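You operate a simulated robot arm through the tools that you are given. There is no shell and no other tool. Be economical: measure what you need, move in short steps, check, and stop when the job is done.

You run a simulated two-armed robot. Do the job below in one go: nothing can be reset, and whatever is moved stays where it is left.

TASK
Hold the large turquoise tub on the right belt steady with one hand and put the blue tab from the top of the dough table in it with the other.

It is judged by the outcome, as a careful person would: the job done as asked, and still so three seconds after it is handed in. It fails if anything else is knocked over, pushed out of place, dropped, spilled or broken.

THE ROBOT
Two 6-joint arms with two-finger parallel grippers on one trunk, on a base that drives. Base frame: it is fixed to the floor where the robot stands at the start and does not move with it; the origin is under the middle of the robot, x ahead of it, y to its left, z up; the surface under the hand at the start is at about z = 0.9. Lengths are in m, angles in degrees, forces in N, time in s.
The left shoulder is at the start at [0.06, 0.187, 1.147], the right one opposite. With the tool pointing down near the work surface each hand reaches from about 0.28 to 0.62 m from the robot's upright axis, wherever it stands, measured 20 degrees to its own side. Places, roughly: large turquoise tub [-1.25, 0.25, 1.25]. Payload 1.57 kg a hand.
Tool frame (each hand has its own): the origin (TCP) lies between the finger pads and is the grasp point; the fingertips stand 0.03 m ahead of it; z points along the fingers, y is the line along which they close. The gripper opens to 0.11 m. The fingers are 0.024 m wide and 0.012 m thick; the gripper's body (0.048 by 0.112 m) begins 0.078 m behind the TCP.
Orientation is that of the tool frame in the base frame, as a unit quaternion [x, y, z, w]. With the fingers straight down and closing along the base's y, the tool's x points along the base's -x, its y along +y and its z along -z.

THE INTERFACE
- The arms move only by the tool nudge_tool. It takes "left_motion", "right_motion" or both (then of equal length, played together; a hand with none holds still); each is a list of rows, each a list of 7 numbers: the gripper command, from -1 (fully open) to 1 (shut), values between in proportion, then the shift along the base's x, y, z in units of 300 mm (1.0 is 300 mm), then the turn, a rotation vector about the base's x, y, z in units of 60 degrees (1.0 is 60 degrees). In form: [[grip, x, y, z, wx, wy, wz], ...]. A call has 1 to 12 rows; each row is the pose to reach, as a shift and turn from the pose commanded when the call began. A call with a number of a shift or a turn outside -1 to 1 is refused whole. A row lasts 0.2 s, in which the tool goes at most 0.05 m and 8.6 degrees; a call with a longer step from one row to the next is refused whole, and so is a gripper value outside its range. A pose out of reach is approached as far as the arm can. The call stops where the force on the tool passes 40 N (or 10 N more than at its start, if that is more) or the arm is blocked; 0.2 s more then pass. Each finger travels about 0.153 m/s and halts on what it meets, pressing with about 31 N; the grip force reading is that of the motor and also rises with nothing between the fingers. The clock runs only during rows and for 0.2 s after the last one: add rows that repeat a pose to give the fingers time. The reply holds the time, the measured pose of the TCP, the force on the tool along the base axes, the opening and the grip force, in the units named above and with some noise, with the torque about the TCP (base axes, N m) and any sound that the robot's microphone picked up, and new pictures: "show" is both (left out), scene, wrist or none (wrist: the cameras of the hands that moved).
- Cameras (640 x 400 px; columns grow to the right, rows downward): "scene" is now at [0.0158, -0.02, 1.6814]; the picture's right is [-0.19, -0.98, 0.00], its down [-0.82, 0.15, -0.55] and it looks along [0.54, -0.10, -0.83] (base axes); focal length 250 px, centre (320, 200). "left" rides on the left gripper at [0.07, -0.016, -0.141] in its tool frame; the picture's right is [0.23, 0.97, 0.00], its down [-0.86, 0.20, -0.48] and it looks along [-0.47, 0.11, 0.88] (tool axes); focal length 222 px, centre (320, 200). "right" rides on the right gripper at [0.07, 0.016, -0.141] in its tool frame; the picture's right is [-0.23, 0.97, 0.00], its down [-0.86, -0.20, -0.48] and it looks along [-0.47, -0.11, 0.88] (tool axes); focal length 222 px, centre (320, 200). There is no depth. A picture from a camera that has moved, and an enlarged one, comes with that camera's place and axes in the base frame and with its lens. The place of the scene camera against the robot may be out by one fixed shift of up to 0.012 m in any direction.
- move_column(by): slides the trunk up (or, below 0, down) by that many m; the arms and the scene camera ride with it, the base frame stays. It gives what a move gives, with no picture.
- roll_base(legs): drives the robot by 1 to 6 legs, each [ahead, left, turn to the left] in m, m and degrees, along the robot's own axes; the way and the turn of a leg run together, so that a leg with both is an arc; at most 1.5 m and 180 degrees a leg. The arms and the cameras ride along, it lands a little off, and it stops where it bumps. It gives what a move gives, and a new picture of the scene camera.
- head_to(pan, tilt): turns the head with the scene camera to pan (to the left, within 86 degrees either way) and tilt (down, from -29 to 69), counted from straight ahead of the robot. It gives what a move gives, and a new picture of the scene camera.
- inspect(camera, box): a new picture of the part [left, top, right, bottom] of that camera's present view, enlarged. No time passes.
- job_done(): hands the job in; it is judged then, once.

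Work in short steps. Places have to be worked out from the pictures, the camera data and where the tool is seen: move nearer, look again, correct. Check each grasp and each placing, and mend what went wrong. You have 120 turns and 260 pictures in all, those below and enlarged ones among them. Open the grippers and draw the arms clear of the work before you hand the job in, unless the task says otherwise; then end with one line.

The tools are called after "Request:" by a JSON object that holds its "name" and its "arguments". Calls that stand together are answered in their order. nudge_tool: Moves the arms, as the interface text tells. Its arguments: {"type":"object","properties":{"left_motion":{"type":"array"},"right_motion":{"type":"array"},"show":{"type":"string","enum":["both","scene","wrist","none"]}},"required":[]} The other tools are called the same way: move_column (by) slides the trunk up or down; roll_base (legs) drives the base; head_to (pan, tilt) turns the head that bears the scene camera; inspect (camera, box) takes an enlarged picture of a part of a camera's view; job_done () hands the job in.

At the start:

```text
clock: 0.0
left_tcp_pos: [0.4464, 0.1306, 1.189]
left_ee_rot: [0.0, 1.0, 0.0, -0.001]
left_contact_force: [0.3, 0.5, 0.4]
left_wrist_torque: [0.01, 0.01, -0.01]
left_width: 0.1101
left_finger_force: 0.0
right_tcp_pos: [0.4412, -0.2001, 1.1338]
right_ee_rot: [0.0, 1.0, 0.0, 0.0]
right_contact_force: [-0.2, 0.4, -0.1]
right_wrist_torque: [0.04, 0.03, 0.01]
right_width: 0.1098
right_finger_force: 0.0
trunk travel left (down, up): [-0.775, 0.215]
robot x, y, heading: [-0.001, -0.0019, 0.2]
head pan, tilt: [-10.7, 56.4]
```

scene: 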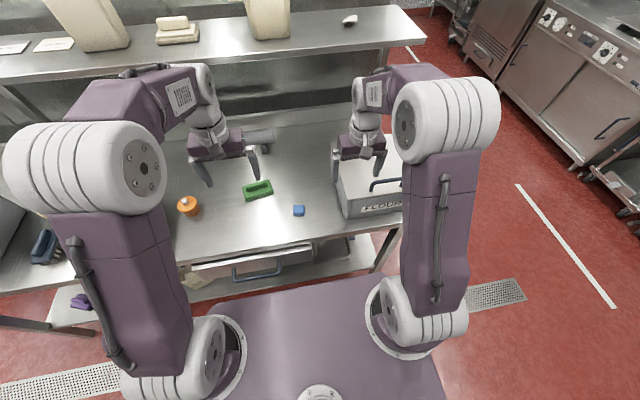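
right: 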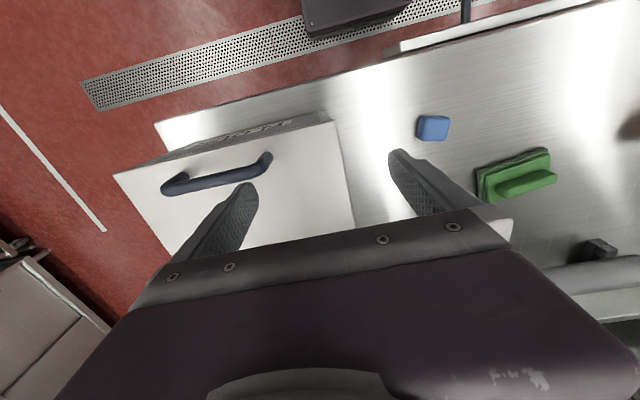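
left: 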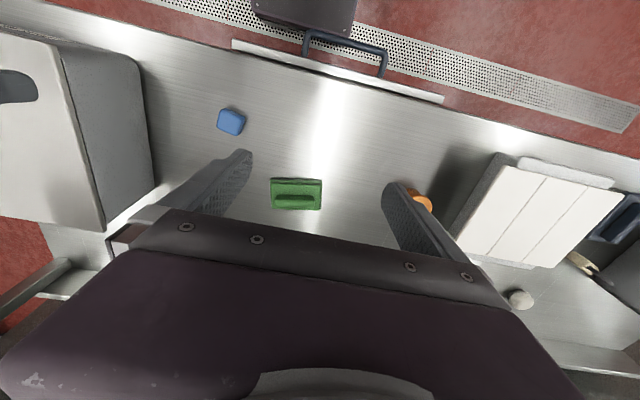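

The blue item on the table in front looks to be near (0.49, -0.03, 0.91). I enlarge it, to check that it is the tab.

Request:
{"name": "inspect", "arguments": {"camera": "scene", "box": [160, 130, 420, 290]}}

Request:
{"name": "inspect", "arguments": {"camera": "right", "box": [370, 80, 610, 230]}}

Request:
{"name": "head_to", "arguments": {"pan": 80, "tilt": 25}}

Request:
{"name": "head_to", "arguments": {"pan": -80, "tilt": 25}}

```text
2.46 times, centred on (290, 210) of scene
camera zoom: at [0.0158, -0.02, 1.6814], right [-0.19, -0.98, 0.0], down [-0.82, 0.15, -0.55], along [0.54, -0.1, -0.83], focal length 616 px, centre (394, 175)
```

zoom: 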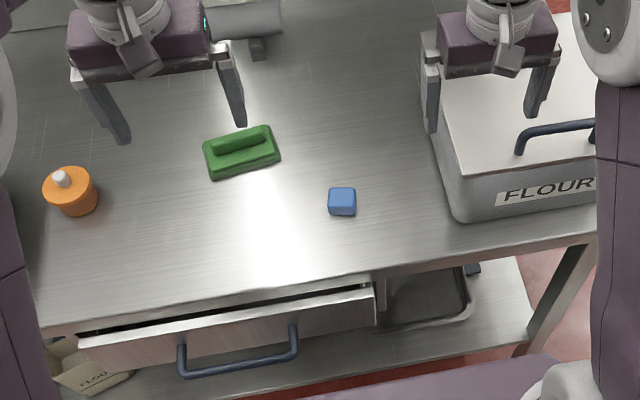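

```text
2.67 times, centred on (490, 155) of right
camera zoom: at [0.3723, -0.1827, 1.2749], right [0.23, 0.97, 0.0], down [0.86, -0.2, 0.48], along [0.47, -0.11, -0.88], focal length 592 px, centre (-133, 320)
```

zoom: 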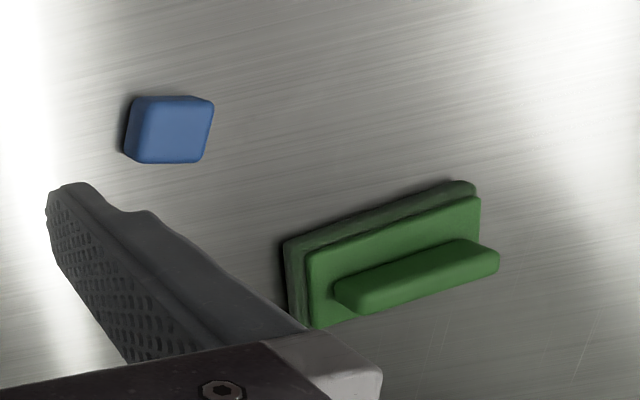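

```text
clock: 1.7
left_tcp_pos: [0.4463, 0.1307, 1.1898]
left_ee_rot: [0.0, 1.0, 0.0, 0.0]
left_contact_force: [-0.3, 0.1, -0.7]
left_wrist_torque: [0.02, -0.03, -0.03]
left_width: 0.11
left_finger_force: 0.1
right_tcp_pos: [0.4413, -0.1994, 1.1342]
right_ee_rot: [0.0, 1.0, 0.0, 0.0]
right_contact_force: [0.4, -0.3, 0.3]
right_wrist_torque: [0.01, 0.02, -0.02]
right_width: 0.11
right_finger_force: 0.0
trunk travel left (down, up): [-0.775, 0.215]
robot x, y, heading: [0.0038, -0.0049, -0.1]
head pan, tilt: [80.0, 25.0]
camera scene: at [-0.0376, 0.0839, 1.7271], right [0.98, -0.17, 0.0], down [-0.07, -0.42, -0.91], along [0.16, 0.89, -0.42], focal length 250 px, centre (320, 200)
```

scene: 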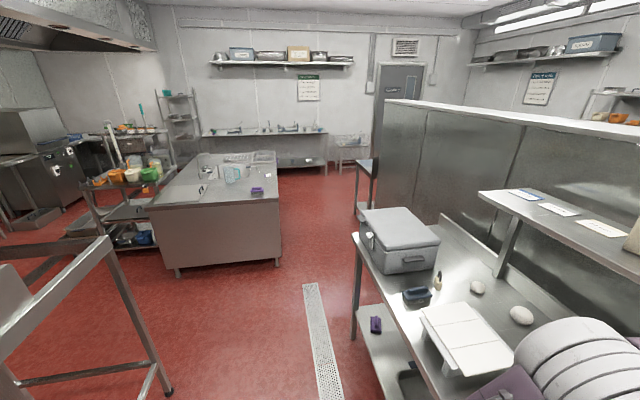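

```text
clock: 4.1
left_tcp_pos: [0.4464, 0.1318, 1.1884]
left_ee_rot: [0.0, 1.0, 0.0, 0.0]
left_contact_force: [0.1, 0.0, -1.2]
left_wrist_torque: [0.03, 0.01, -0.01]
left_width: 0.1098
left_finger_force: 0.1
right_tcp_pos: [0.4422, -0.1992, 1.1338]
right_ee_rot: [0.0, 1.0, 0.001, 0.0]
right_contact_force: [-0.1, 0.8, 0.1]
right_wrist_torque: [0.0, 0.01, 0.01]
right_width: 0.1101
right_finger_force: 0.1
trunk travel left (down, up): [-0.775, 0.215]
robot x, y, heading: [0.002, 0.0017, 0.2]
head pan, tilt: [-80.0, 25.0]
camera scene: at [-0.0376, -0.0975, 1.7272], right [-0.98, -0.17, 0.0], down [-0.07, 0.42, -0.91], along [0.16, -0.89, -0.42], focal length 250 px, centre (320, 200)
```

scene: 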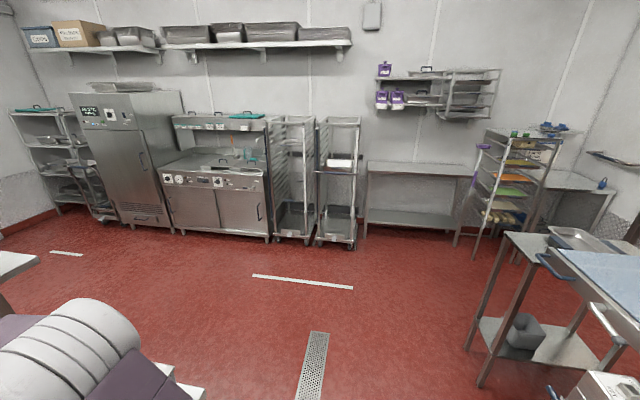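

The block is about 4 cm and sits near (0.48, -0.027), between the green press and the flour box. I move the left hand aside and bring the right hand over the tab, still high.

Request:
{"name": "nudge_tool", "arguments": {"right_motion": [[-1, 0.03, 0.12, -0.03, 0, 0, 0], [-1, 0.06, 0.26, -0.06, 0, 0, 0], [-1, 0.09, 0.4, -0.1, 0, 0, 0], [-1, 0.12, 0.52, -0.17, 0, 0, 0], [-1, 0.13, 0.577, -0.233, 0, 0, 0], [-1, 0.13, 0.577, -0.233, 0, 0, 0]], "left_motion": [[-1, -0.03, 0.1, 0, 0, 0, 0], [-1, -0.06, 0.2, 0, 0, 0, 0], [-1, -0.1, 0.3, 0, 0, 0, 0], [-1, -0.1, 0.4, 0, 0, 0, 0], [-1, -0.1, 0.4, 0, 0, 0, 0], [-1, -0.1, 0.4, 0, 0, 0, 0]], "show": "wrist"}}

Request:
{"name": "head_to", "arguments": {"pan": -5, "tilt": 56}}

```text
clock: 5.5
left_tcp_pos: [0.4148, 0.2508, 1.1895]
left_ee_rot: [0.0, 1.0, -0.001, 0.0]
left_contact_force: [-0.6, 0.0, -0.4]
left_wrist_torque: [0.0, 0.0, -0.02]
left_width: 0.11
left_finger_force: 0.0
right_tcp_pos: [0.4813, -0.0248, 1.0653]
right_ee_rot: [-0.001, 1.0, 0.001, 0.0]
right_contact_force: [-0.1, 0.1, -0.5]
right_wrist_torque: [-0.01, -0.02, 0.04]
right_width: 0.1099
right_finger_force: 0.0
trunk travel left (down, up): [-0.775, 0.215]
robot x, y, heading: [-0.0034, -0.0019, 0.1]
head pan, tilt: [-80.0, 25.0]
camera right: at [0.4111, -0.0089, 1.205], right [0.23, 0.97, 0.0], down [0.85, -0.2, 0.48], along [0.47, -0.11, -0.88], focal length 222 px, centre (320, 200)
camera left: at [0.3465, 0.233, 1.3308], right [-0.23, 0.97, 0.0], down [0.85, 0.2, 0.48], along [0.47, 0.11, -0.88], focal length 222 px, centre (320, 200)
```

right: 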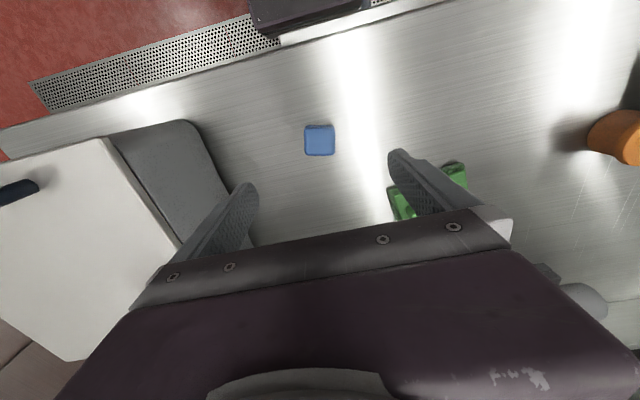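
left: 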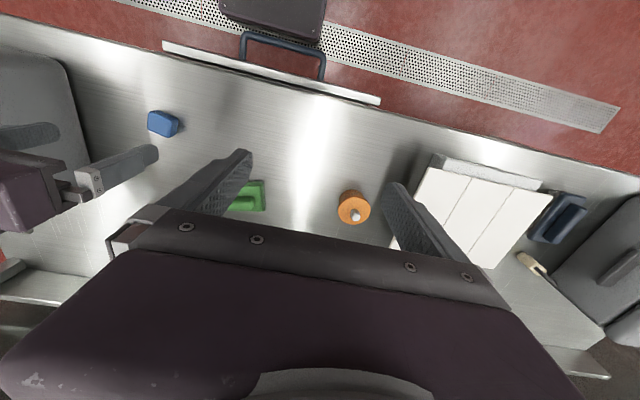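

```text
clock: 7.0
left_tcp_pos: [0.4171, 0.2511, 1.1896]
left_ee_rot: [-0.001, 1.0, 0.0, 0.0]
left_contact_force: [0.0, 1.1, -0.4]
left_wrist_torque: [0.0, 0.0, 0.0]
left_width: 0.11
left_finger_force: 0.1
right_tcp_pos: [0.4803, -0.0243, 1.0652]
right_ee_rot: [0.0, 1.0, 0.0, 0.0]
right_contact_force: [0.1, 0.1, 0.4]
right_wrist_torque: [-0.05, -0.01, -0.02]
right_width: 0.1099
right_finger_force: 0.0
trunk travel left (down, up): [-0.775, 0.215]
robot x, y, heading: [0.0017, 0.0038, 0.1]
head pan, tilt: [-5.0, 56.0]
camera scene: at [0.0173, -0.0129, 1.6819], right [-0.09, -1.0, 0.0], down [-0.83, 0.07, -0.56], along [0.56, -0.05, -0.83], focal length 250 px, centre (320, 200)
```

scene: 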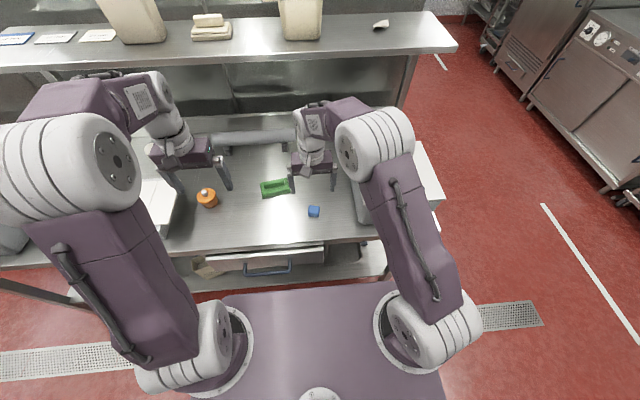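

Worked from the wrist view, the tab is at about (0.481, -0.025), turned about -13° about z. I turn the hand to match and come down to z≈0.965.

Request:
{"name": "nudge_tool", "arguments": {"right_motion": [[-0.4, 0, 0, -0.1, 0, 0, -0.12], [-0.4, 0, 0, -0.22, 0, 0, -0.225], [-0.4, 0, 0, -0.33, 0, 0, -0.225], [-0.4, 0, 0, -0.33, 0, 0, -0.225]], "show": "wrist"}}

Request:
{"name": "inspect", "arguments": {"camera": "scene", "box": [250, 130, 370, 230]}}

```text
clock: 8.0
left_tcp_pos: [0.4159, 0.2507, 1.1884]
left_ee_rot: [0.0, 1.0, 0.0, 0.0]
left_contact_force: [0.2, -0.7, 0.2]
left_wrist_torque: [0.01, 0.01, -0.01]
left_width: 0.1098
left_finger_force: 0.0
right_tcp_pos: [0.48, -0.0262, 0.9663]
right_ee_rot: [0.118, 0.993, 0.0, 0.0]
right_contact_force: [0.2, 0.7, -0.2]
right_wrist_torque: [0.0, -0.01, 0.01]
right_width: 0.0772
right_finger_force: 0.0
trunk travel left (down, up): [-0.775, 0.215]
robot x, y, heading: [0.0001, -0.0006, -0.1]
head pan, tilt: [-5.0, 56.0]
camera right: at [0.4165, 0.0072, 1.1064], right [0.45, 0.89, 0.0], down [0.78, -0.39, 0.48], along [0.43, -0.21, -0.88], focal length 222 px, centre (320, 200)
```

right: 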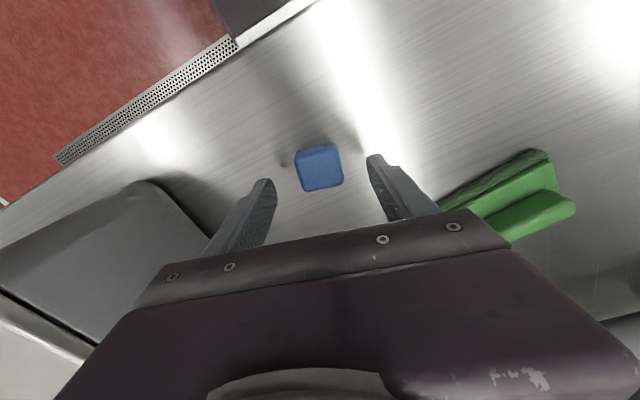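

```text
4.00 times, centred on (310, 180) of scene
camera zoom: at [0.0169, -0.0129, 1.6819], right [-0.09, -1.0, 0.0], down [-0.83, 0.07, -0.56], along [0.56, -0.05, -0.83], focal length 1000 px, centre (360, 280)
```

zoom: 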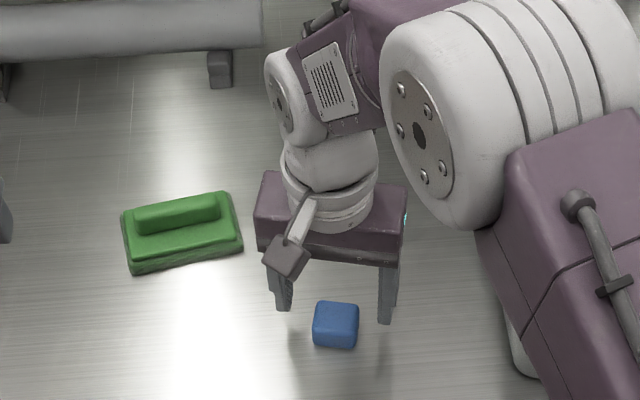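

The tab lies centred and square between the fingers. I go down to z≈0.935 and close.

Request:
{"name": "nudge_tool", "arguments": {"right_motion": [[-0.4, 0.003, 0, -0.06, 0, 0, 0], [-0.4, 0.005, 0.003, -0.107, 0, 0, 0], [0.3, 0.005, 0.003, -0.107, 0, 0, 0], [0.6, 0.005, 0.003, -0.107, 0, 0, 0], [0.6, 0.005, 0.003, -0.107, 0, 0, 0]], "show": "wrist"}}

```text
clock: 9.2
left_tcp_pos: [0.4154, 0.2505, 1.1884]
left_ee_rot: [0.0, 1.0, 0.0, 0.0]
left_contact_force: [-0.1, 0.6, 0.5]
left_wrist_torque: [-0.02, -0.01, 0.0]
left_width: 0.1097
left_finger_force: 0.0
right_tcp_pos: [0.4822, -0.0245, 0.9321]
right_ee_rot: [0.117, 0.993, 0.0, 0.0]
right_contact_force: [0.0, -0.7, 0.5]
right_wrist_torque: [0.01, 0.0, 0.0]
right_width: 0.0392
right_finger_force: 30.4
trunk travel left (down, up): [-0.775, 0.215]
robot x, y, heading: [-0.0001, 0.0044, 0.1]
head pan, tilt: [-5.0, 56.0]
camera right: at [0.4182, 0.0077, 1.0741], right [0.45, 0.89, 0.0], down [0.79, -0.39, 0.48], along [0.43, -0.21, -0.88], focal length 222 px, centre (320, 200)
```

right: 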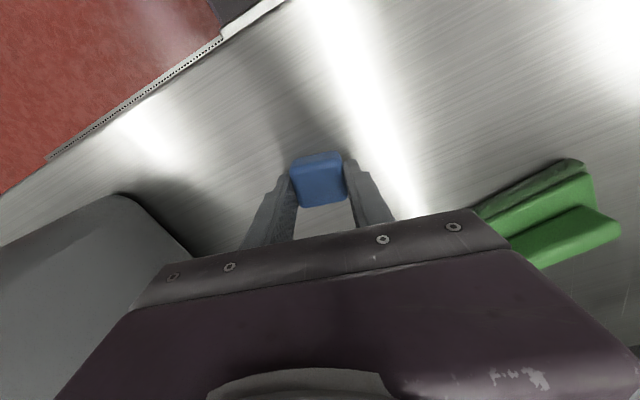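

The tab is gripped (39 mm, 30 N). I lift straight up and then draw both hands in.

Request:
{"name": "nudge_tool", "arguments": {"right_motion": [[0.6, 0, 0, 0.12, 0, 0, 0], [0.6, 0, 0, 0.27, 0, 0, 0], [0.6, 0, 0, 0.42, 0, 0, 0], [0.6, 0, 0, 0.57, 0, 0, 0], [0.6, 0, 0, 0.72, 0, 0, 0.1], [0.6, -0.05, -0.05, 0.85, 0, 0, 0.225], [0.6, -0.15, -0.15, 0.88, 0, 0, 0.225], [0.6, -0.22, -0.25, 0.9, 0, 0, 0.225], [0.6, -0.22, -0.35, 0.9, 0, 0, 0.225]], "show": "both"}}

```text
clock: 11.2
left_tcp_pos: [0.4161, 0.2503, 1.1883]
left_ee_rot: [0.001, 1.0, -0.001, 0.0]
left_contact_force: [1.1, 0.0, 0.3]
left_wrist_torque: [0.02, -0.01, -0.01]
left_width: 0.1098
left_finger_force: 0.1
right_tcp_pos: [0.4156, -0.1326, 1.2024]
right_ee_rot: [0.0, 1.0, 0.0, 0.0]
right_contact_force: [0.2, 0.4, 0.2]
right_wrist_torque: [0.05, 0.02, 0.03]
right_width: 0.0388
right_finger_force: 30.8
trunk travel left (down, up): [-0.775, 0.215]
robot x, y, heading: [0.0022, 0.004, -0.0]
head pan, tilt: [-5.0, 56.0]
camera scene: at [0.0179, -0.0141, 1.6819], right [-0.09, -1.0, 0.0], down [-0.83, 0.07, -0.56], along [0.56, -0.05, -0.83], focal length 250 px, centre (320, 200)
camera right: at [0.3466, -0.1152, 1.3433], right [0.23, 0.97, 0.0], down [0.86, -0.2, 0.48], along [0.47, -0.11, -0.88], focal length 222 px, centre (320, 200)
```

scene: 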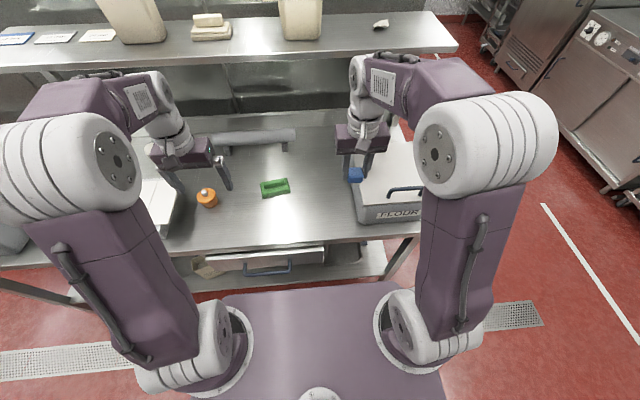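
right: 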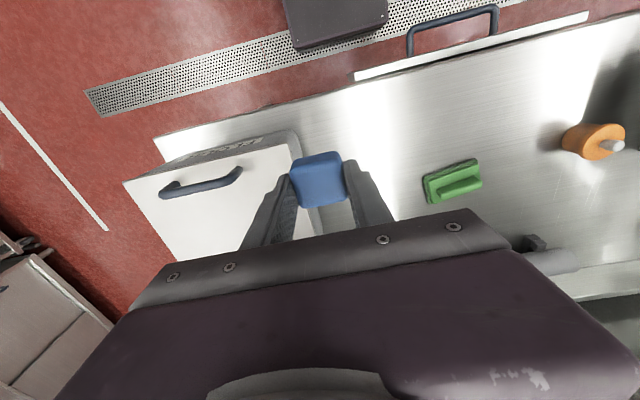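

I have the tab. I back 0.2 m from the table and turn left 90°, so that the head can look at the belts.

Request:
{"name": "roll_base", "arguments": {"legs": [[-0.2, 0, 0], [0, 0, 90]]}}

Request:
{"name": "head_to", "arguments": {"pan": 70, "tilt": 25}}

```text
clock: 16.6
left_tcp_pos: [-0.4533, 0.4154, 1.1896]
left_ee_rot: [0.708, -0.706, 0.0, 0.0]
left_contact_force: [-0.8, 0.2, 0.6]
left_wrist_torque: [0.01, 0.01, 0.0]
left_width: 0.1101
left_finger_force: 0.1
right_tcp_pos: [-0.0709, 0.4163, 1.2032]
right_ee_rot: [0.708, -0.706, 0.0, 0.0]
right_contact_force: [0.4, 0.5, 0.3]
right_wrist_torque: [-0.02, 0.01, 0.0]
right_width: 0.0391
right_finger_force: 31.0
trunk travel left (down, up): [-0.775, 0.215]
robot x, y, heading: [-0.1968, 0.0026, 90.1]
head pan, tilt: [-5.0, 56.0]
camera scene: at [-0.1876, 0.0042, 1.6819], right [1.0, -0.08, 0.0], down [-0.07, -0.83, -0.56], along [0.05, 0.56, -0.83], focal length 250 px, centre (320, 200)
```

scene: 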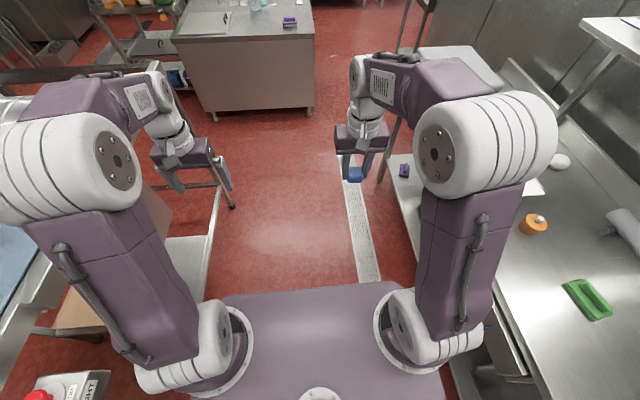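

```text
clock: 18.1
left_tcp_pos: [-0.4528, 0.4156, 1.1886]
left_ee_rot: [0.709, -0.706, 0.0, 0.0]
left_contact_force: [0.0, 0.0, 0.3]
left_wrist_torque: [0.01, -0.01, 0.01]
left_width: 0.1097
left_finger_force: 0.2
right_tcp_pos: [-0.0716, 0.4159, 1.2038]
right_ee_rot: [0.709, -0.706, 0.0, 0.0]
right_contact_force: [0.6, 0.0, -0.1]
right_wrist_torque: [-0.01, 0.0, -0.01]
right_width: 0.0389
right_finger_force: 30.8
trunk travel left (down, up): [-0.775, 0.215]
robot x, y, heading: [-0.1996, -0.0003, 90.0]
head pan, tilt: [70.0, 25.0]
camera scene: at [-0.2804, -0.0354, 1.7271], right [0.34, 0.94, 0.0], down [0.4, -0.14, -0.91], along [-0.85, 0.31, -0.42], focal length 250 px, centre (320, 200)
```

scene: 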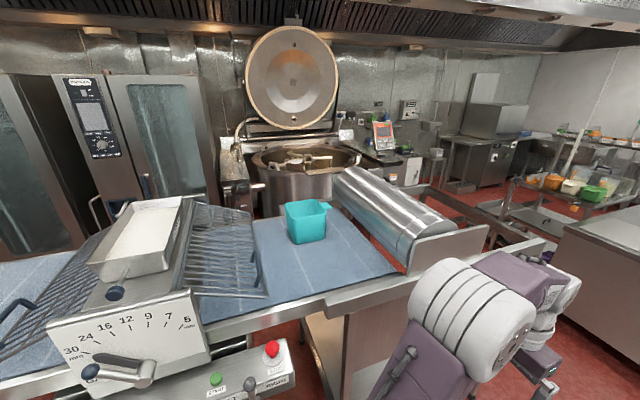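

The tub stands on the right belt of a dough sheeter. I enlarge the view to measure it and what is around it.

Request:
{"name": "inspect", "arguments": {"camera": "scene", "box": [180, 150, 460, 325]}}

Request:
{"name": "inspect", "arguments": {"camera": "scene", "box": [270, 190, 350, 250]}}

```text
2.29 times, centred on (320, 238) of scene
camera zoom: at [-0.2804, -0.0354, 1.7271], right [0.34, 0.94, 0.0], down [0.4, -0.14, -0.91], along [-0.85, 0.31, -0.42], focal length 572 px, centre (320, 114)
```

zoom: 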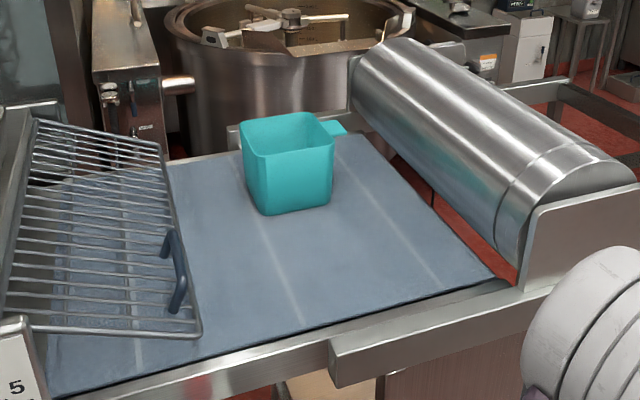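

```text
6.67 times, centred on (310, 220) of scene
camera zoom: at [-0.2804, -0.0354, 1.7271], right [0.34, 0.94, 0.0], down [0.4, -0.14, -0.91], along [-0.85, 0.31, -0.42], focal length 1667 px, centre (387, 67)
```

zoom: 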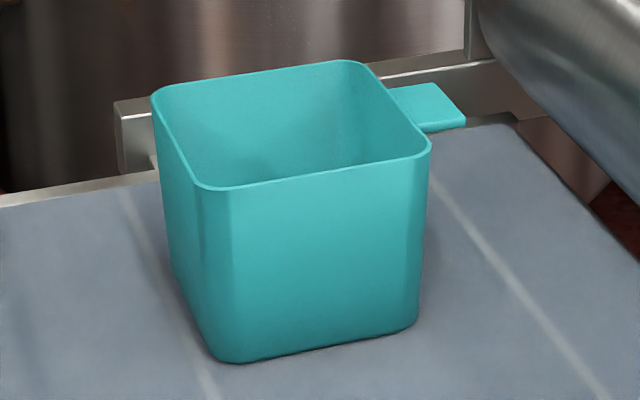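

The tub looks to be a square one about 0.15 m wide, rim near z≈1.25, about 0.4 m in from the belt's front edge. I look down at the floor in front of the belt, to see how close the base can get.

Request:
{"name": "head_to", "arguments": {"pan": 75, "tilt": 55}}

Request:
{"name": "head_to", "arguments": {"pan": 40, "tilt": 35}}

```text
clock: 19.0
left_tcp_pos: [-0.4533, 0.4155, 1.1888]
left_ee_rot: [0.708, -0.706, 0.0, 0.0]
left_contact_force: [1.0, -0.5, 0.5]
left_wrist_torque: [-0.01, 0.01, 0.02]
left_width: 0.11
left_finger_force: 0.0
right_tcp_pos: [-0.071, 0.4161, 1.2026]
right_ee_rot: [0.708, -0.706, -0.001, 0.001]
right_contact_force: [0.4, 0.1, -0.1]
right_wrist_torque: [-0.02, -0.01, -0.01]
right_width: 0.0389
right_finger_force: 31.3
trunk travel left (down, up): [-0.775, 0.215]
robot x, y, heading: [-0.2002, 0.0008, 90.2]
head pan, tilt: [75.0, 55.0]
camera scene: at [-0.2634, -0.0483, 1.6832], right [0.25, 0.97, 0.0], down [0.79, -0.21, -0.57], along [-0.56, 0.15, -0.82], focal length 250 px, centre (320, 200)
```

scene: 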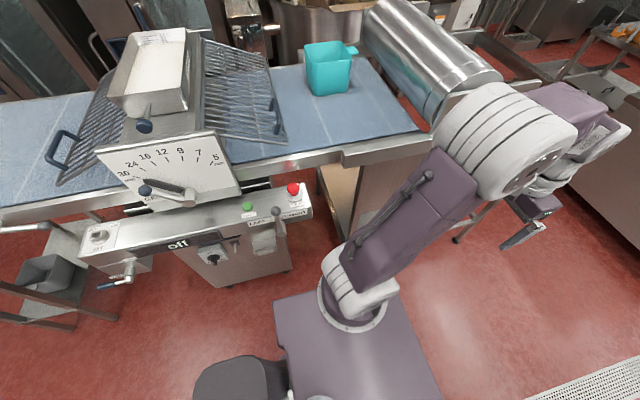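

```text
clock: 20.1
left_tcp_pos: [-0.4517, 0.415, 1.1896]
left_ee_rot: [0.708, -0.706, 0.001, 0.0]
left_contact_force: [0.3, 0.1, -0.4]
left_wrist_torque: [-0.03, -0.01, 0.0]
left_width: 0.1101
left_finger_force: 0.1
right_tcp_pos: [-0.0715, 0.4153, 1.2028]
right_ee_rot: [0.709, -0.705, 0.0, 0.001]
right_contact_force: [0.7, 0.4, -0.4]
right_wrist_torque: [-0.03, 0.02, 0.0]
right_width: 0.039
right_finger_force: 31.1
trunk travel left (down, up): [-0.775, 0.215]
robot x, y, heading: [-0.1982, -0.001, 90.2]
head pan, tilt: [40.0, 35.0]
camera scene: at [-0.2506, 0.0004, 1.7114], right [0.76, 0.65, 0.0], down [0.37, -0.44, -0.82], along [-0.53, 0.62, -0.57], focal length 250 px, centre (320, 200)
```

scene: 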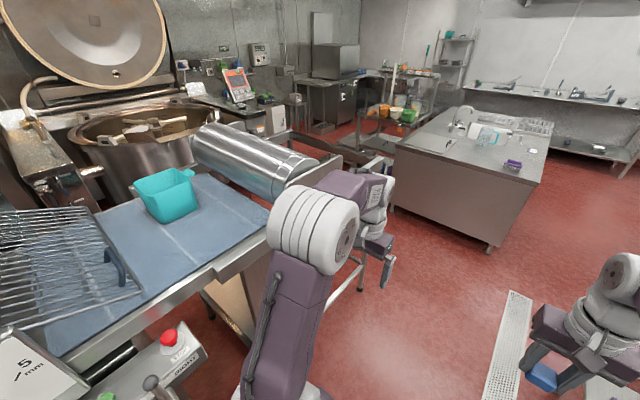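

The tub stands near (-1.2, 0.24), with the wire guard ending near y≈0.015 and the roller on the other side. I raise the trunk by 0.2 m to clear the belt, go to y≈0.3 and turn to face the belt.

Request:
{"name": "move_column", "arguments": {"by": 0.2}}

Request:
{"name": "roll_base", "arguments": {"legs": [[0.28, 0, 0], [0, 0, 90]]}}

Request:
{"name": "head_to", "arguments": {"pan": 5, "tilt": 40}}

```text
clock: 22.2
left_tcp_pos: [-0.4522, 0.4159, 1.3897]
left_ee_rot: [0.708, -0.706, -0.001, 0.0]
left_contact_force: [0.6, 0.2, -0.4]
left_wrist_torque: [-0.02, -0.03, -0.01]
left_width: 0.1101
left_finger_force: 0.1
right_tcp_pos: [-0.072, 0.4157, 1.4023]
right_ee_rot: [0.708, -0.706, 0.0, 0.0]
right_contact_force: [-0.3, 1.0, -1.3]
right_wrist_torque: [0.02, 0.02, -0.01]
right_width: 0.039
right_finger_force: 30.8
trunk travel left (down, up): [-0.975, 0.015]
robot x, y, heading: [-0.1996, -0.0011, 90.1]
head pan, tilt: [40.0, 35.0]
```

```text
clock: 28.0
left_tcp_pos: [-0.6153, 0.0273, 1.3888]
left_ee_rot: [1.0, 0.005, 0.0, 0.0]
left_contact_force: [-0.3, -0.2, -0.6]
left_wrist_torque: [-0.01, 0.0, 0.02]
left_width: 0.1101
left_finger_force: 0.2
right_tcp_pos: [-0.6179, 0.4069, 1.4014]
right_ee_rot: [1.0, 0.005, 0.0, 0.0]
right_contact_force: [-0.1, -1.3, 0.0]
right_wrist_torque: [0.02, 0.03, 0.01]
right_width: 0.039
right_finger_force: 31.3
trunk travel left (down, up): [-0.975, 0.015]
robot x, y, heading: [-0.2038, 0.2812, -179.3]
head pan, tilt: [40.0, 35.0]
camera scene: at [-0.2023, 0.218, 1.9114], right [-0.65, 0.76, 0.0], down [0.44, 0.37, -0.82], along [-0.62, -0.53, -0.57], focal length 250 px, centre (320, 200)
```

scene: 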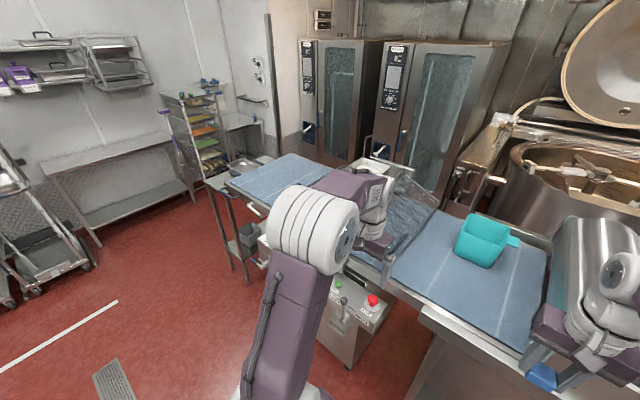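

```text
clock: 29.0
left_tcp_pos: [-0.6152, 0.0269, 1.3886]
left_ee_rot: [1.0, 0.006, 0.0, 0.0]
left_contact_force: [1.0, 0.2, 0.4]
left_wrist_torque: [0.0, 0.0, 0.04]
left_width: 0.1101
left_finger_force: 0.1
right_tcp_pos: [-0.6196, 0.4055, 1.4034]
right_ee_rot: [1.0, 0.005, 0.0, 0.0]
right_contact_force: [1.2, 0.8, -0.6]
right_wrist_torque: [0.02, -0.04, 0.0]
right_width: 0.0389
right_finger_force: 31.1
trunk travel left (down, up): [-0.975, 0.015]
robot x, y, heading: [-0.2022, 0.2827, -179.4]
head pan, tilt: [5.0, 40.0]
camera scene: at [-0.2198, 0.2663, 1.9039], right [-0.1, 1.0, 0.0], down [0.64, 0.06, -0.77], along [-0.76, -0.08, -0.64], focal length 250 px, centre (320, 200)
```

scene: 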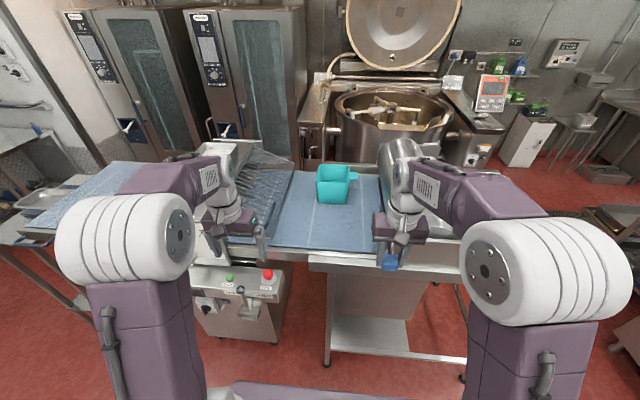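

Now a second viewpoint lets me triangulate. I enlarge the tub and the lower front of the sheeter.

Request:
{"name": "inspect", "arguments": {"camera": "scene", "box": [290, 150, 386, 210]}}

Request:
{"name": "inspect", "arguments": {"camera": "scene", "box": [180, 160, 500, 400]}}

```text
6.67 times, centred on (338, 180) of scene
camera zoom: at [-0.2198, 0.2663, 1.9039], right [-0.1, 1.0, 0.0], down [0.64, 0.06, -0.77], along [-0.76, -0.08, -0.64], focal length 1667 px, centre (200, 333)
```

zoom: 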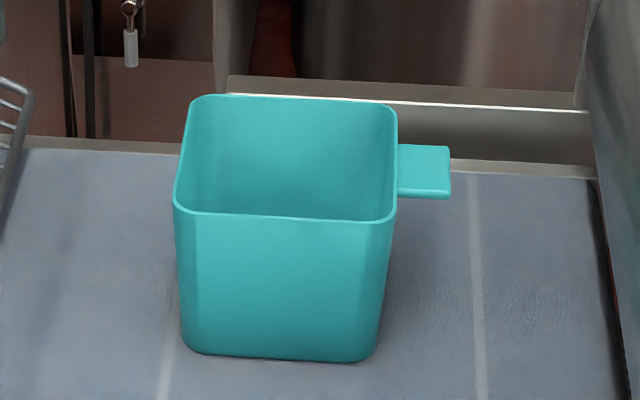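

```text
1.67 times, centred on (340, 280) of scene
camera zoom: at [-0.2198, 0.2663, 1.9039], right [-0.1, 1.0, 0.0], down [0.64, 0.06, -0.77], along [-0.76, -0.08, -0.64], focal length 417 px, centre (287, 67)
```

zoom: 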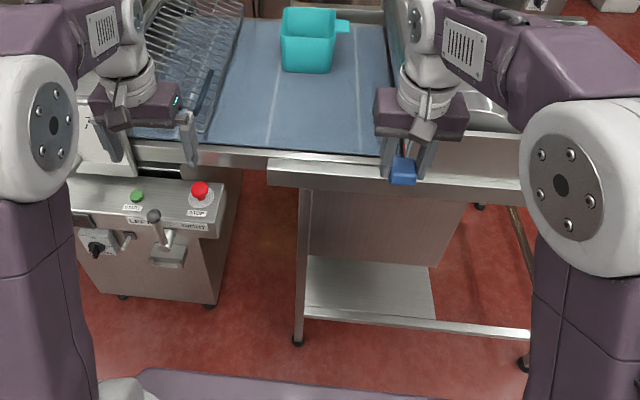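

The triangulated tub: rim corners x from -1.145 to -1.285, y from 0.16 to 0.305, rim z≈1.237, belt z≈1.10. A stand leg at about (-0.78, 0.255) limits the base, so I tilt the left hand back to see the robot's own base on the floor.

Request:
{"name": "nudge_tool", "arguments": {"left_motion": [[-1, 0, 0, 0.03, 0, -0.14, 0], [-1, 0, 0, 0.06, 0, -0.28, 0], [-1, 0, 0, 0.1, 0, -0.42, 0], [-1, 0, 0, 0.1, 0, -0.56, 0], [-1, 0, 0, 0.1, 0, -0.7, 0], [-1, 0, 0, 0.1, 0, -0.8, 0]], "show": "wrist"}}

```text
clock: 30.4
left_tcp_pos: [-0.56, 0.0304, 1.3808]
left_ee_rot: [0.914, 0.005, 0.406, 0.002]
left_contact_force: [-0.1, -0.5, 0.2]
left_wrist_torque: [-0.02, 0.03, 0.02]
left_width: 0.1102
left_finger_force: 0.1
left hand out of reach, approached as far as the arm can: row 4, 5, 6
right_tcp_pos: [-0.6184, 0.4072, 1.4029]
right_ee_rot: [1.0, 0.005, 0.0, 0.0]
right_contact_force: [-0.5, -0.2, 0.0]
right_wrist_torque: [-0.01, -0.01, 0.01]
right_width: 0.0391
right_finger_force: 31.1
trunk travel left (down, up): [-0.975, 0.015]
robot x, y, heading: [-0.203, 0.2801, -179.3]
head pan, tilt: [5.0, 40.0]
camera left: at [-0.6157, 0.0469, 1.5268], right [0.16, -0.97, 0.18], down [-0.93, -0.21, -0.31], along [0.34, -0.11, -0.93], focal length 222 px, centre (320, 200)
```

left: 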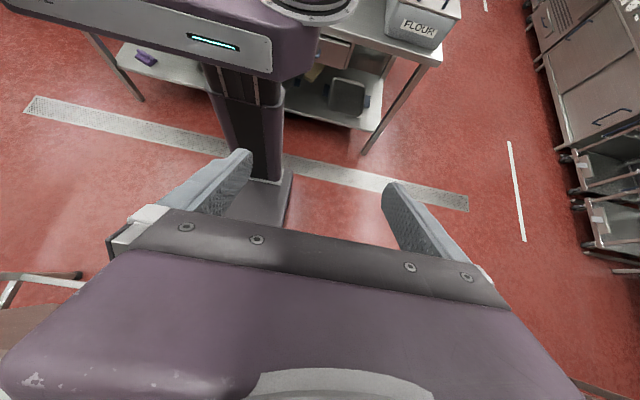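

The base is a slim column on a plate, about ±0.19 m wide and ±0.27 m long, so the axis can go to about x≈-0.48 before reaching the stand leg. I restore the left hand to point down and drive forward to x≈-0.42.

Request:
{"name": "nudge_tool", "arguments": {"left_motion": [[-1, 0, 0, 0, 0, 0.14, 0], [-1, 0, 0, 0, 0, 0.28, 0], [-1, 0, 0, 0, 0, 0.42, 0], [-1, 0, 0, 0, 0, 0.56, 0], [-1, 0, 0, 0, 0, 0.7, 0], [-1, 0, 0, 0, 0, 0.8, 0], [-1, 0, 0, 0, 0, 0.8, 0]], "show": "none"}}

Request:
{"name": "roll_base", "arguments": {"legs": [[0.22, 0.04, -0.7]]}}

Request:
{"name": "head_to", "arguments": {"pan": 0, "tilt": 62}}

```text
clock: 32.0
left_tcp_pos: [-0.5599, 0.0302, 1.3796]
left_ee_rot: [1.0, 0.006, -0.001, 0.0]
left_contact_force: [-0.5, 1.0, 0.1]
left_wrist_torque: [-0.01, -0.02, 0.02]
left_width: 0.11
left_finger_force: 0.1
right_tcp_pos: [-0.6193, 0.4066, 1.4027]
right_ee_rot: [1.0, 0.005, 0.0, 0.0]
right_contact_force: [-0.3, 0.2, -0.8]
right_wrist_torque: [-0.03, 0.0, -0.03]
right_width: 0.0389
right_finger_force: 31.1
trunk travel left (down, up): [-0.975, 0.015]
robot x, y, heading: [-0.197, 0.2829, -179.4]
head pan, tilt: [5.0, 40.0]
```

```text
clock: 33.7
left_tcp_pos: [-0.7767, -0.0045, 1.3811]
left_ee_rot: [1.0, -0.001, -0.002, 0.0]
left_contact_force: [0.4, 0.5, -0.3]
left_wrist_torque: [0.02, 0.04, 0.0]
left_width: 0.11
left_finger_force: 0.0
right_tcp_pos: [-0.8309, 0.3731, 1.405]
right_ee_rot: [1.0, -0.001, -0.003, -0.001]
right_contact_force: [-0.2, -0.2, -0.5]
right_wrist_torque: [-0.03, 0.05, 0.01]
right_width: 0.0388
right_finger_force: 31.2
trunk travel left (down, up): [-0.975, 0.015]
robot x, y, heading: [-0.4237, 0.2372, 180.0]
head pan, tilt: [5.0, 40.0]
camera scene: at [-0.4326, 0.2273, 1.904], right [-0.08, 1.0, 0.0], down [0.64, 0.05, -0.77], along [-0.77, -0.06, -0.64], focal length 250 px, centre (320, 200)
```

scene: 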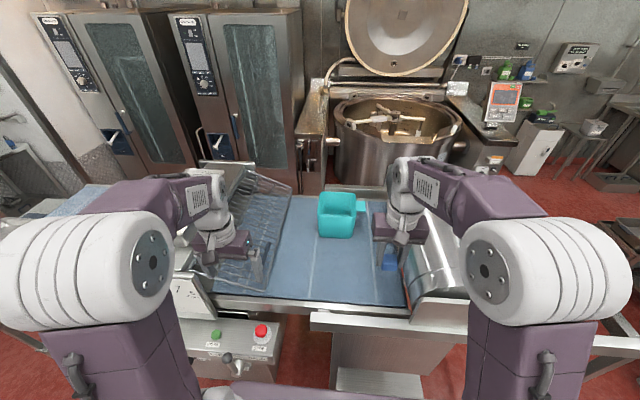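

```text
clock: 34.6
left_tcp_pos: [-0.7832, -0.0059, 1.3797]
left_ee_rot: [1.0, -0.002, 0.0, 0.0]
left_contact_force: [-0.3, -0.2, 0.1]
left_wrist_torque: [0.0, 0.02, 0.03]
left_width: 0.11
left_finger_force: 0.1
right_tcp_pos: [-0.8378, 0.3719, 1.4022]
right_ee_rot: [1.0, -0.002, 0.0, 0.0]
right_contact_force: [0.2, 0.0, 0.4]
right_wrist_torque: [0.01, 0.0, 0.0]
right_width: 0.039
right_finger_force: 30.9
trunk travel left (down, up): [-0.975, 0.015]
robot x, y, heading: [-0.4205, 0.2443, 180.0]
head pan, tilt: [0.0, 62.0]
camera scene: at [-0.4209, 0.2331, 1.8749], right [0.0, 1.0, 0.0], down [0.88, 0.0, -0.47], along [-0.47, 0.0, -0.88], focal length 250 px, centre (320, 200)
```

scene: 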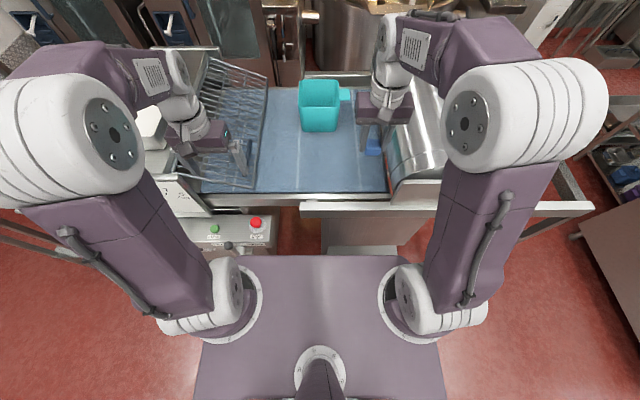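

The tub position is confirmed (near rim x≈-1.142, y 0.157–0.305). I creep forward another 0.05 m.

Request:
{"name": "roll_base", "arguments": {"legs": [[0.05, 0, 0]]}}

```text
clock: 35.5
left_tcp_pos: [-0.8187, -0.0062, 1.3837]
left_ee_rot: [1.0, -0.002, -0.004, 0.0]
left_contact_force: [1.5, -0.2, -0.1]
left_wrist_torque: [0.02, 0.1, 0.01]
left_width: 0.11
left_finger_force: 0.1
right_tcp_pos: [-0.8746, 0.3716, 1.4082]
right_ee_rot: [1.0, -0.002, -0.005, 0.0]
right_contact_force: [1.0, 0.7, 0.5]
right_wrist_torque: [0.03, 0.15, 0.03]
right_width: 0.0389
right_finger_force: 31.3
trunk travel left (down, up): [-0.975, 0.015]
robot x, y, heading: [-0.4686, 0.2413, 179.7]
head pan, tilt: [0.0, 62.0]
camera scene: at [-0.4528, 0.2332, 1.8748], right [0.0, 1.0, 0.0], down [0.88, 0.0, -0.48], along [-0.48, 0.0, -0.88], focal length 250 px, centre (320, 200)
```

scene: 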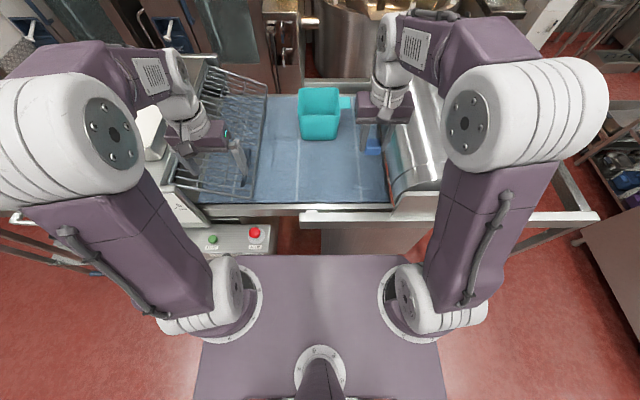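

There was no bump. Now I tilt the left hand 45° forward and bring it, still high, toward a spot short of the tub's left wall.

Request:
{"name": "nudge_tool", "arguments": {"left_motion": [[-1, -0.1, 0.07, 0, 0, 0.1, 0], [-1, -0.2, 0.14, 0, 0, 0.2, 0], [-1, -0.3, 0.21, 0, 0, 0.3, 0], [-1, -0.4, 0.28, 0, 0, 0.4, 0], [-1, -0.5, 0.35, 0, 0, 0.5, 0], [-1, -0.6, 0.42, 0, 0, 0.6, 0], [-1, -0.7, 0.49, 0, 0, 0.7, 0], [-1, -0.8, 0.55, 0, 0, 0.75, 0], [-1, -0.8, 0.55, 0, 0, 0.75, 0]], "show": "both"}}

```text
clock: 37.5
left_tcp_pos: [-1.0719, 0.159, 1.3794]
left_ee_rot: [0.924, -0.002, -0.383, 0.001]
left_contact_force: [-0.4, 0.0, -0.2]
left_wrist_torque: [0.01, 0.01, 0.01]
left_width: 0.1102
left_finger_force: 0.0
right_tcp_pos: [-0.8865, 0.3721, 1.4029]
right_ee_rot: [1.0, -0.001, 0.0, 0.0]
right_contact_force: [-0.2, -0.1, -0.9]
right_wrist_torque: [-0.02, -0.01, 0.02]
right_width: 0.0388
right_finger_force: 31.2
trunk travel left (down, up): [-0.975, 0.015]
robot x, y, heading: [-0.4734, 0.2389, 179.7]
head pan, tilt: [0.0, 62.0]
camera scene: at [-0.4687, 0.2333, 1.8748], right [0.0, 1.0, 0.0], down [0.88, 0.0, -0.47], along [-0.47, 0.0, -0.88], focal length 250 px, centre (320, 200)
camera left: at [-0.9216, 0.1755, 1.4302], right [0.16, -0.97, -0.16], down [-0.27, -0.2, 0.94], along [-0.95, -0.11, -0.29], focal length 222 px, centre (320, 200)
```

scene: 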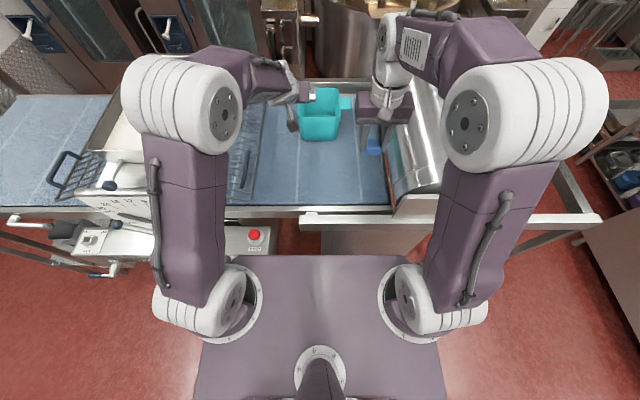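
left: 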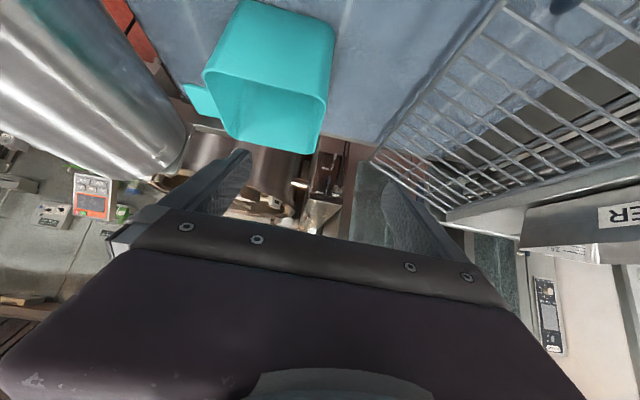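

The tub's left wall is confirmed at y≈0.158 around x≈-1.19. I move over it at z≈1.30 and check.

Request:
{"name": "nudge_tool", "arguments": {"left_motion": [[-1, -0.13, 0, -0.03, 0, 0, 0], [-1, -0.26, 0, -0.1, 0, 0, 0], [-1, -0.4, -0.005, -0.18, 0, 0, 0], [-1, -0.4, -0.005, -0.24, 0, 0, 0], [-1, -0.4, -0.005, -0.24, 0, 0, 0]], "show": "both"}}

Request:
{"name": "inspect", "arguments": {"camera": "scene", "box": [260, 70, 380, 150]}}

```text
clock: 38.7
left_tcp_pos: [-1.1907, 0.159, 1.3073]
left_ee_rot: [0.924, -0.002, -0.382, 0.001]
left_contact_force: [-0.7, -0.4, 1.2]
left_wrist_torque: [-0.02, -0.01, -0.02]
left_width: 0.1097
left_finger_force: 0.2
right_tcp_pos: [-0.887, 0.3729, 1.4031]
right_ee_rot: [1.0, -0.001, 0.0, 0.0]
right_contact_force: [0.1, 0.5, -0.4]
right_wrist_torque: [-0.03, 0.0, 0.01]
right_width: 0.0387
right_finger_force: 31.0
trunk travel left (down, up): [-0.975, 0.015]
robot x, y, heading: [-0.4697, 0.2407, 179.8]
head pan, tilt: [0.0, 62.0]
camera scene: at [-0.4692, 0.2339, 1.8748], right [0.0, 1.0, 0.0], down [0.88, 0.0, -0.47], along [-0.47, 0.0, -0.88], focal length 250 px, centre (320, 200)
camera left: at [-1.0407, 0.1741, 1.3578], right [0.16, -0.97, -0.16], down [-0.27, -0.2, 0.94], along [-0.95, -0.11, -0.29], focal length 222 px, centre (320, 200)
```

scene: 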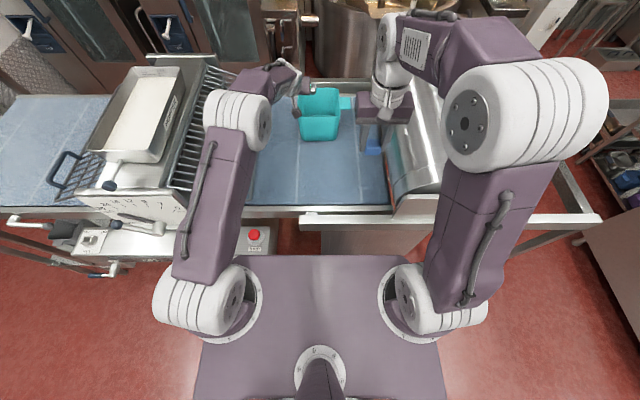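
left: 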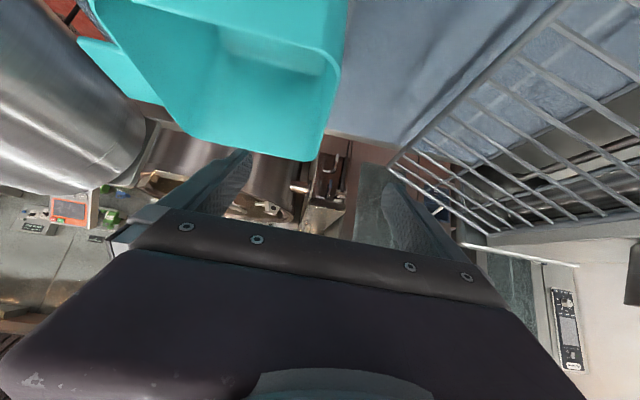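

```text
5.00 times, centred on (320, 110) of scene
camera zoom: at [-0.4692, 0.2339, 1.8748], right [0.0, 1.0, 0.0], down [0.88, 0.0, -0.47], along [-0.47, 0.0, -0.88], focal length 1250 px, centre (320, 650)
```

zoom: 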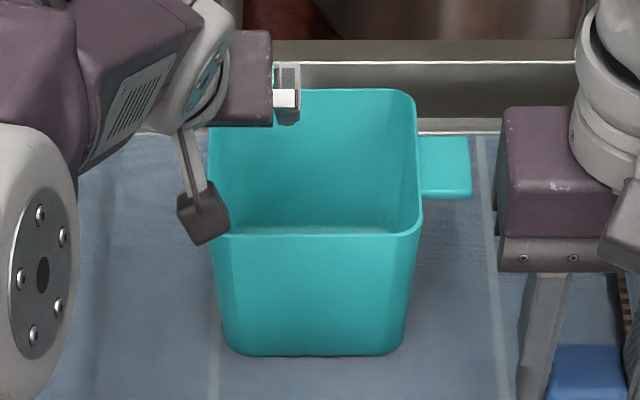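

Alignment looks right: the inner finger is over the tub's inside, the outer one is outside. I lower to z≈1.228, with the fingers part closed to 35 mm around the wall.

Request:
{"name": "nudge_tool", "arguments": {"left_motion": [[-1, 0, -0.003, -0.1, 0, 0, 0], [-1, 0, -0.003, -0.2, 0, 0, 0], [-1, 0, -0.003, -0.265, 0, 0, 0], [-0.3, 0, -0.003, -0.265, 0, 0, 0], [0.3, 0, -0.003, -0.265, 0, 0, 0], [0.3, 0, -0.003, -0.265, 0, 0, 0]], "show": "wrist"}}

Request:
{"name": "inspect", "arguments": {"camera": "scene", "box": [270, 70, 370, 150]}}

```text
clock: 40.1
left_tcp_pos: [-1.1922, 0.1577, 1.2279]
left_ee_rot: [0.924, -0.002, -0.383, 0.001]
left_contact_force: [0.1, 0.3, 0.4]
left_wrist_torque: [0.03, -0.01, -0.03]
left_width: 0.0383
left_finger_force: 0.1
right_tcp_pos: [-0.8859, 0.3726, 1.4029]
right_ee_rot: [1.0, -0.002, 0.0, 0.0]
right_contact_force: [0.4, -0.6, 0.1]
right_wrist_torque: [0.03, -0.02, -0.02]
right_width: 0.0388
right_finger_force: 30.9
trunk travel left (down, up): [-0.975, 0.015]
robot x, y, heading: [-0.4714, 0.2437, 179.6]
head pan, tilt: [0.0, 62.0]
camera left: at [-1.0418, 0.1728, 1.2783], right [0.16, -0.97, -0.16], down [-0.27, -0.2, 0.94], along [-0.95, -0.11, -0.29], focal length 222 px, centre (320, 200)
```

left: 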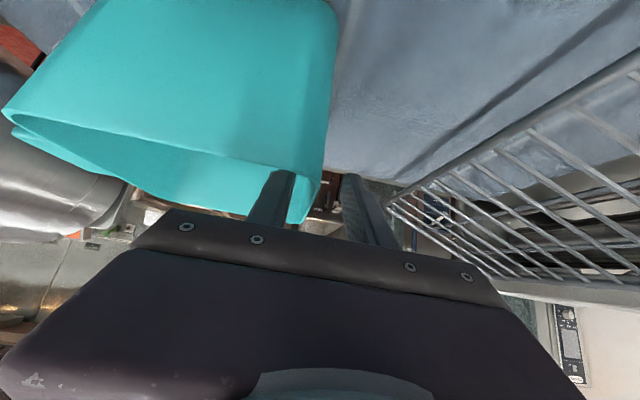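

```text
5.00 times, centred on (320, 110) of scene
camera zoom: at [-0.4699, 0.2335, 1.8748], right [0.0, 1.0, 0.0], down [0.88, 0.0, -0.47], along [-0.47, 0.0, -0.88], focal length 1250 px, centre (320, 650)
```

zoom: 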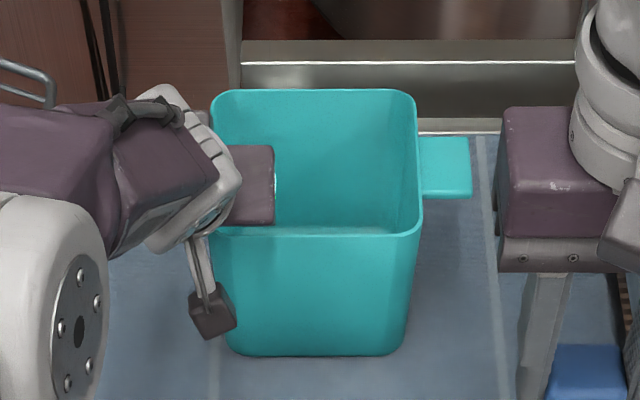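

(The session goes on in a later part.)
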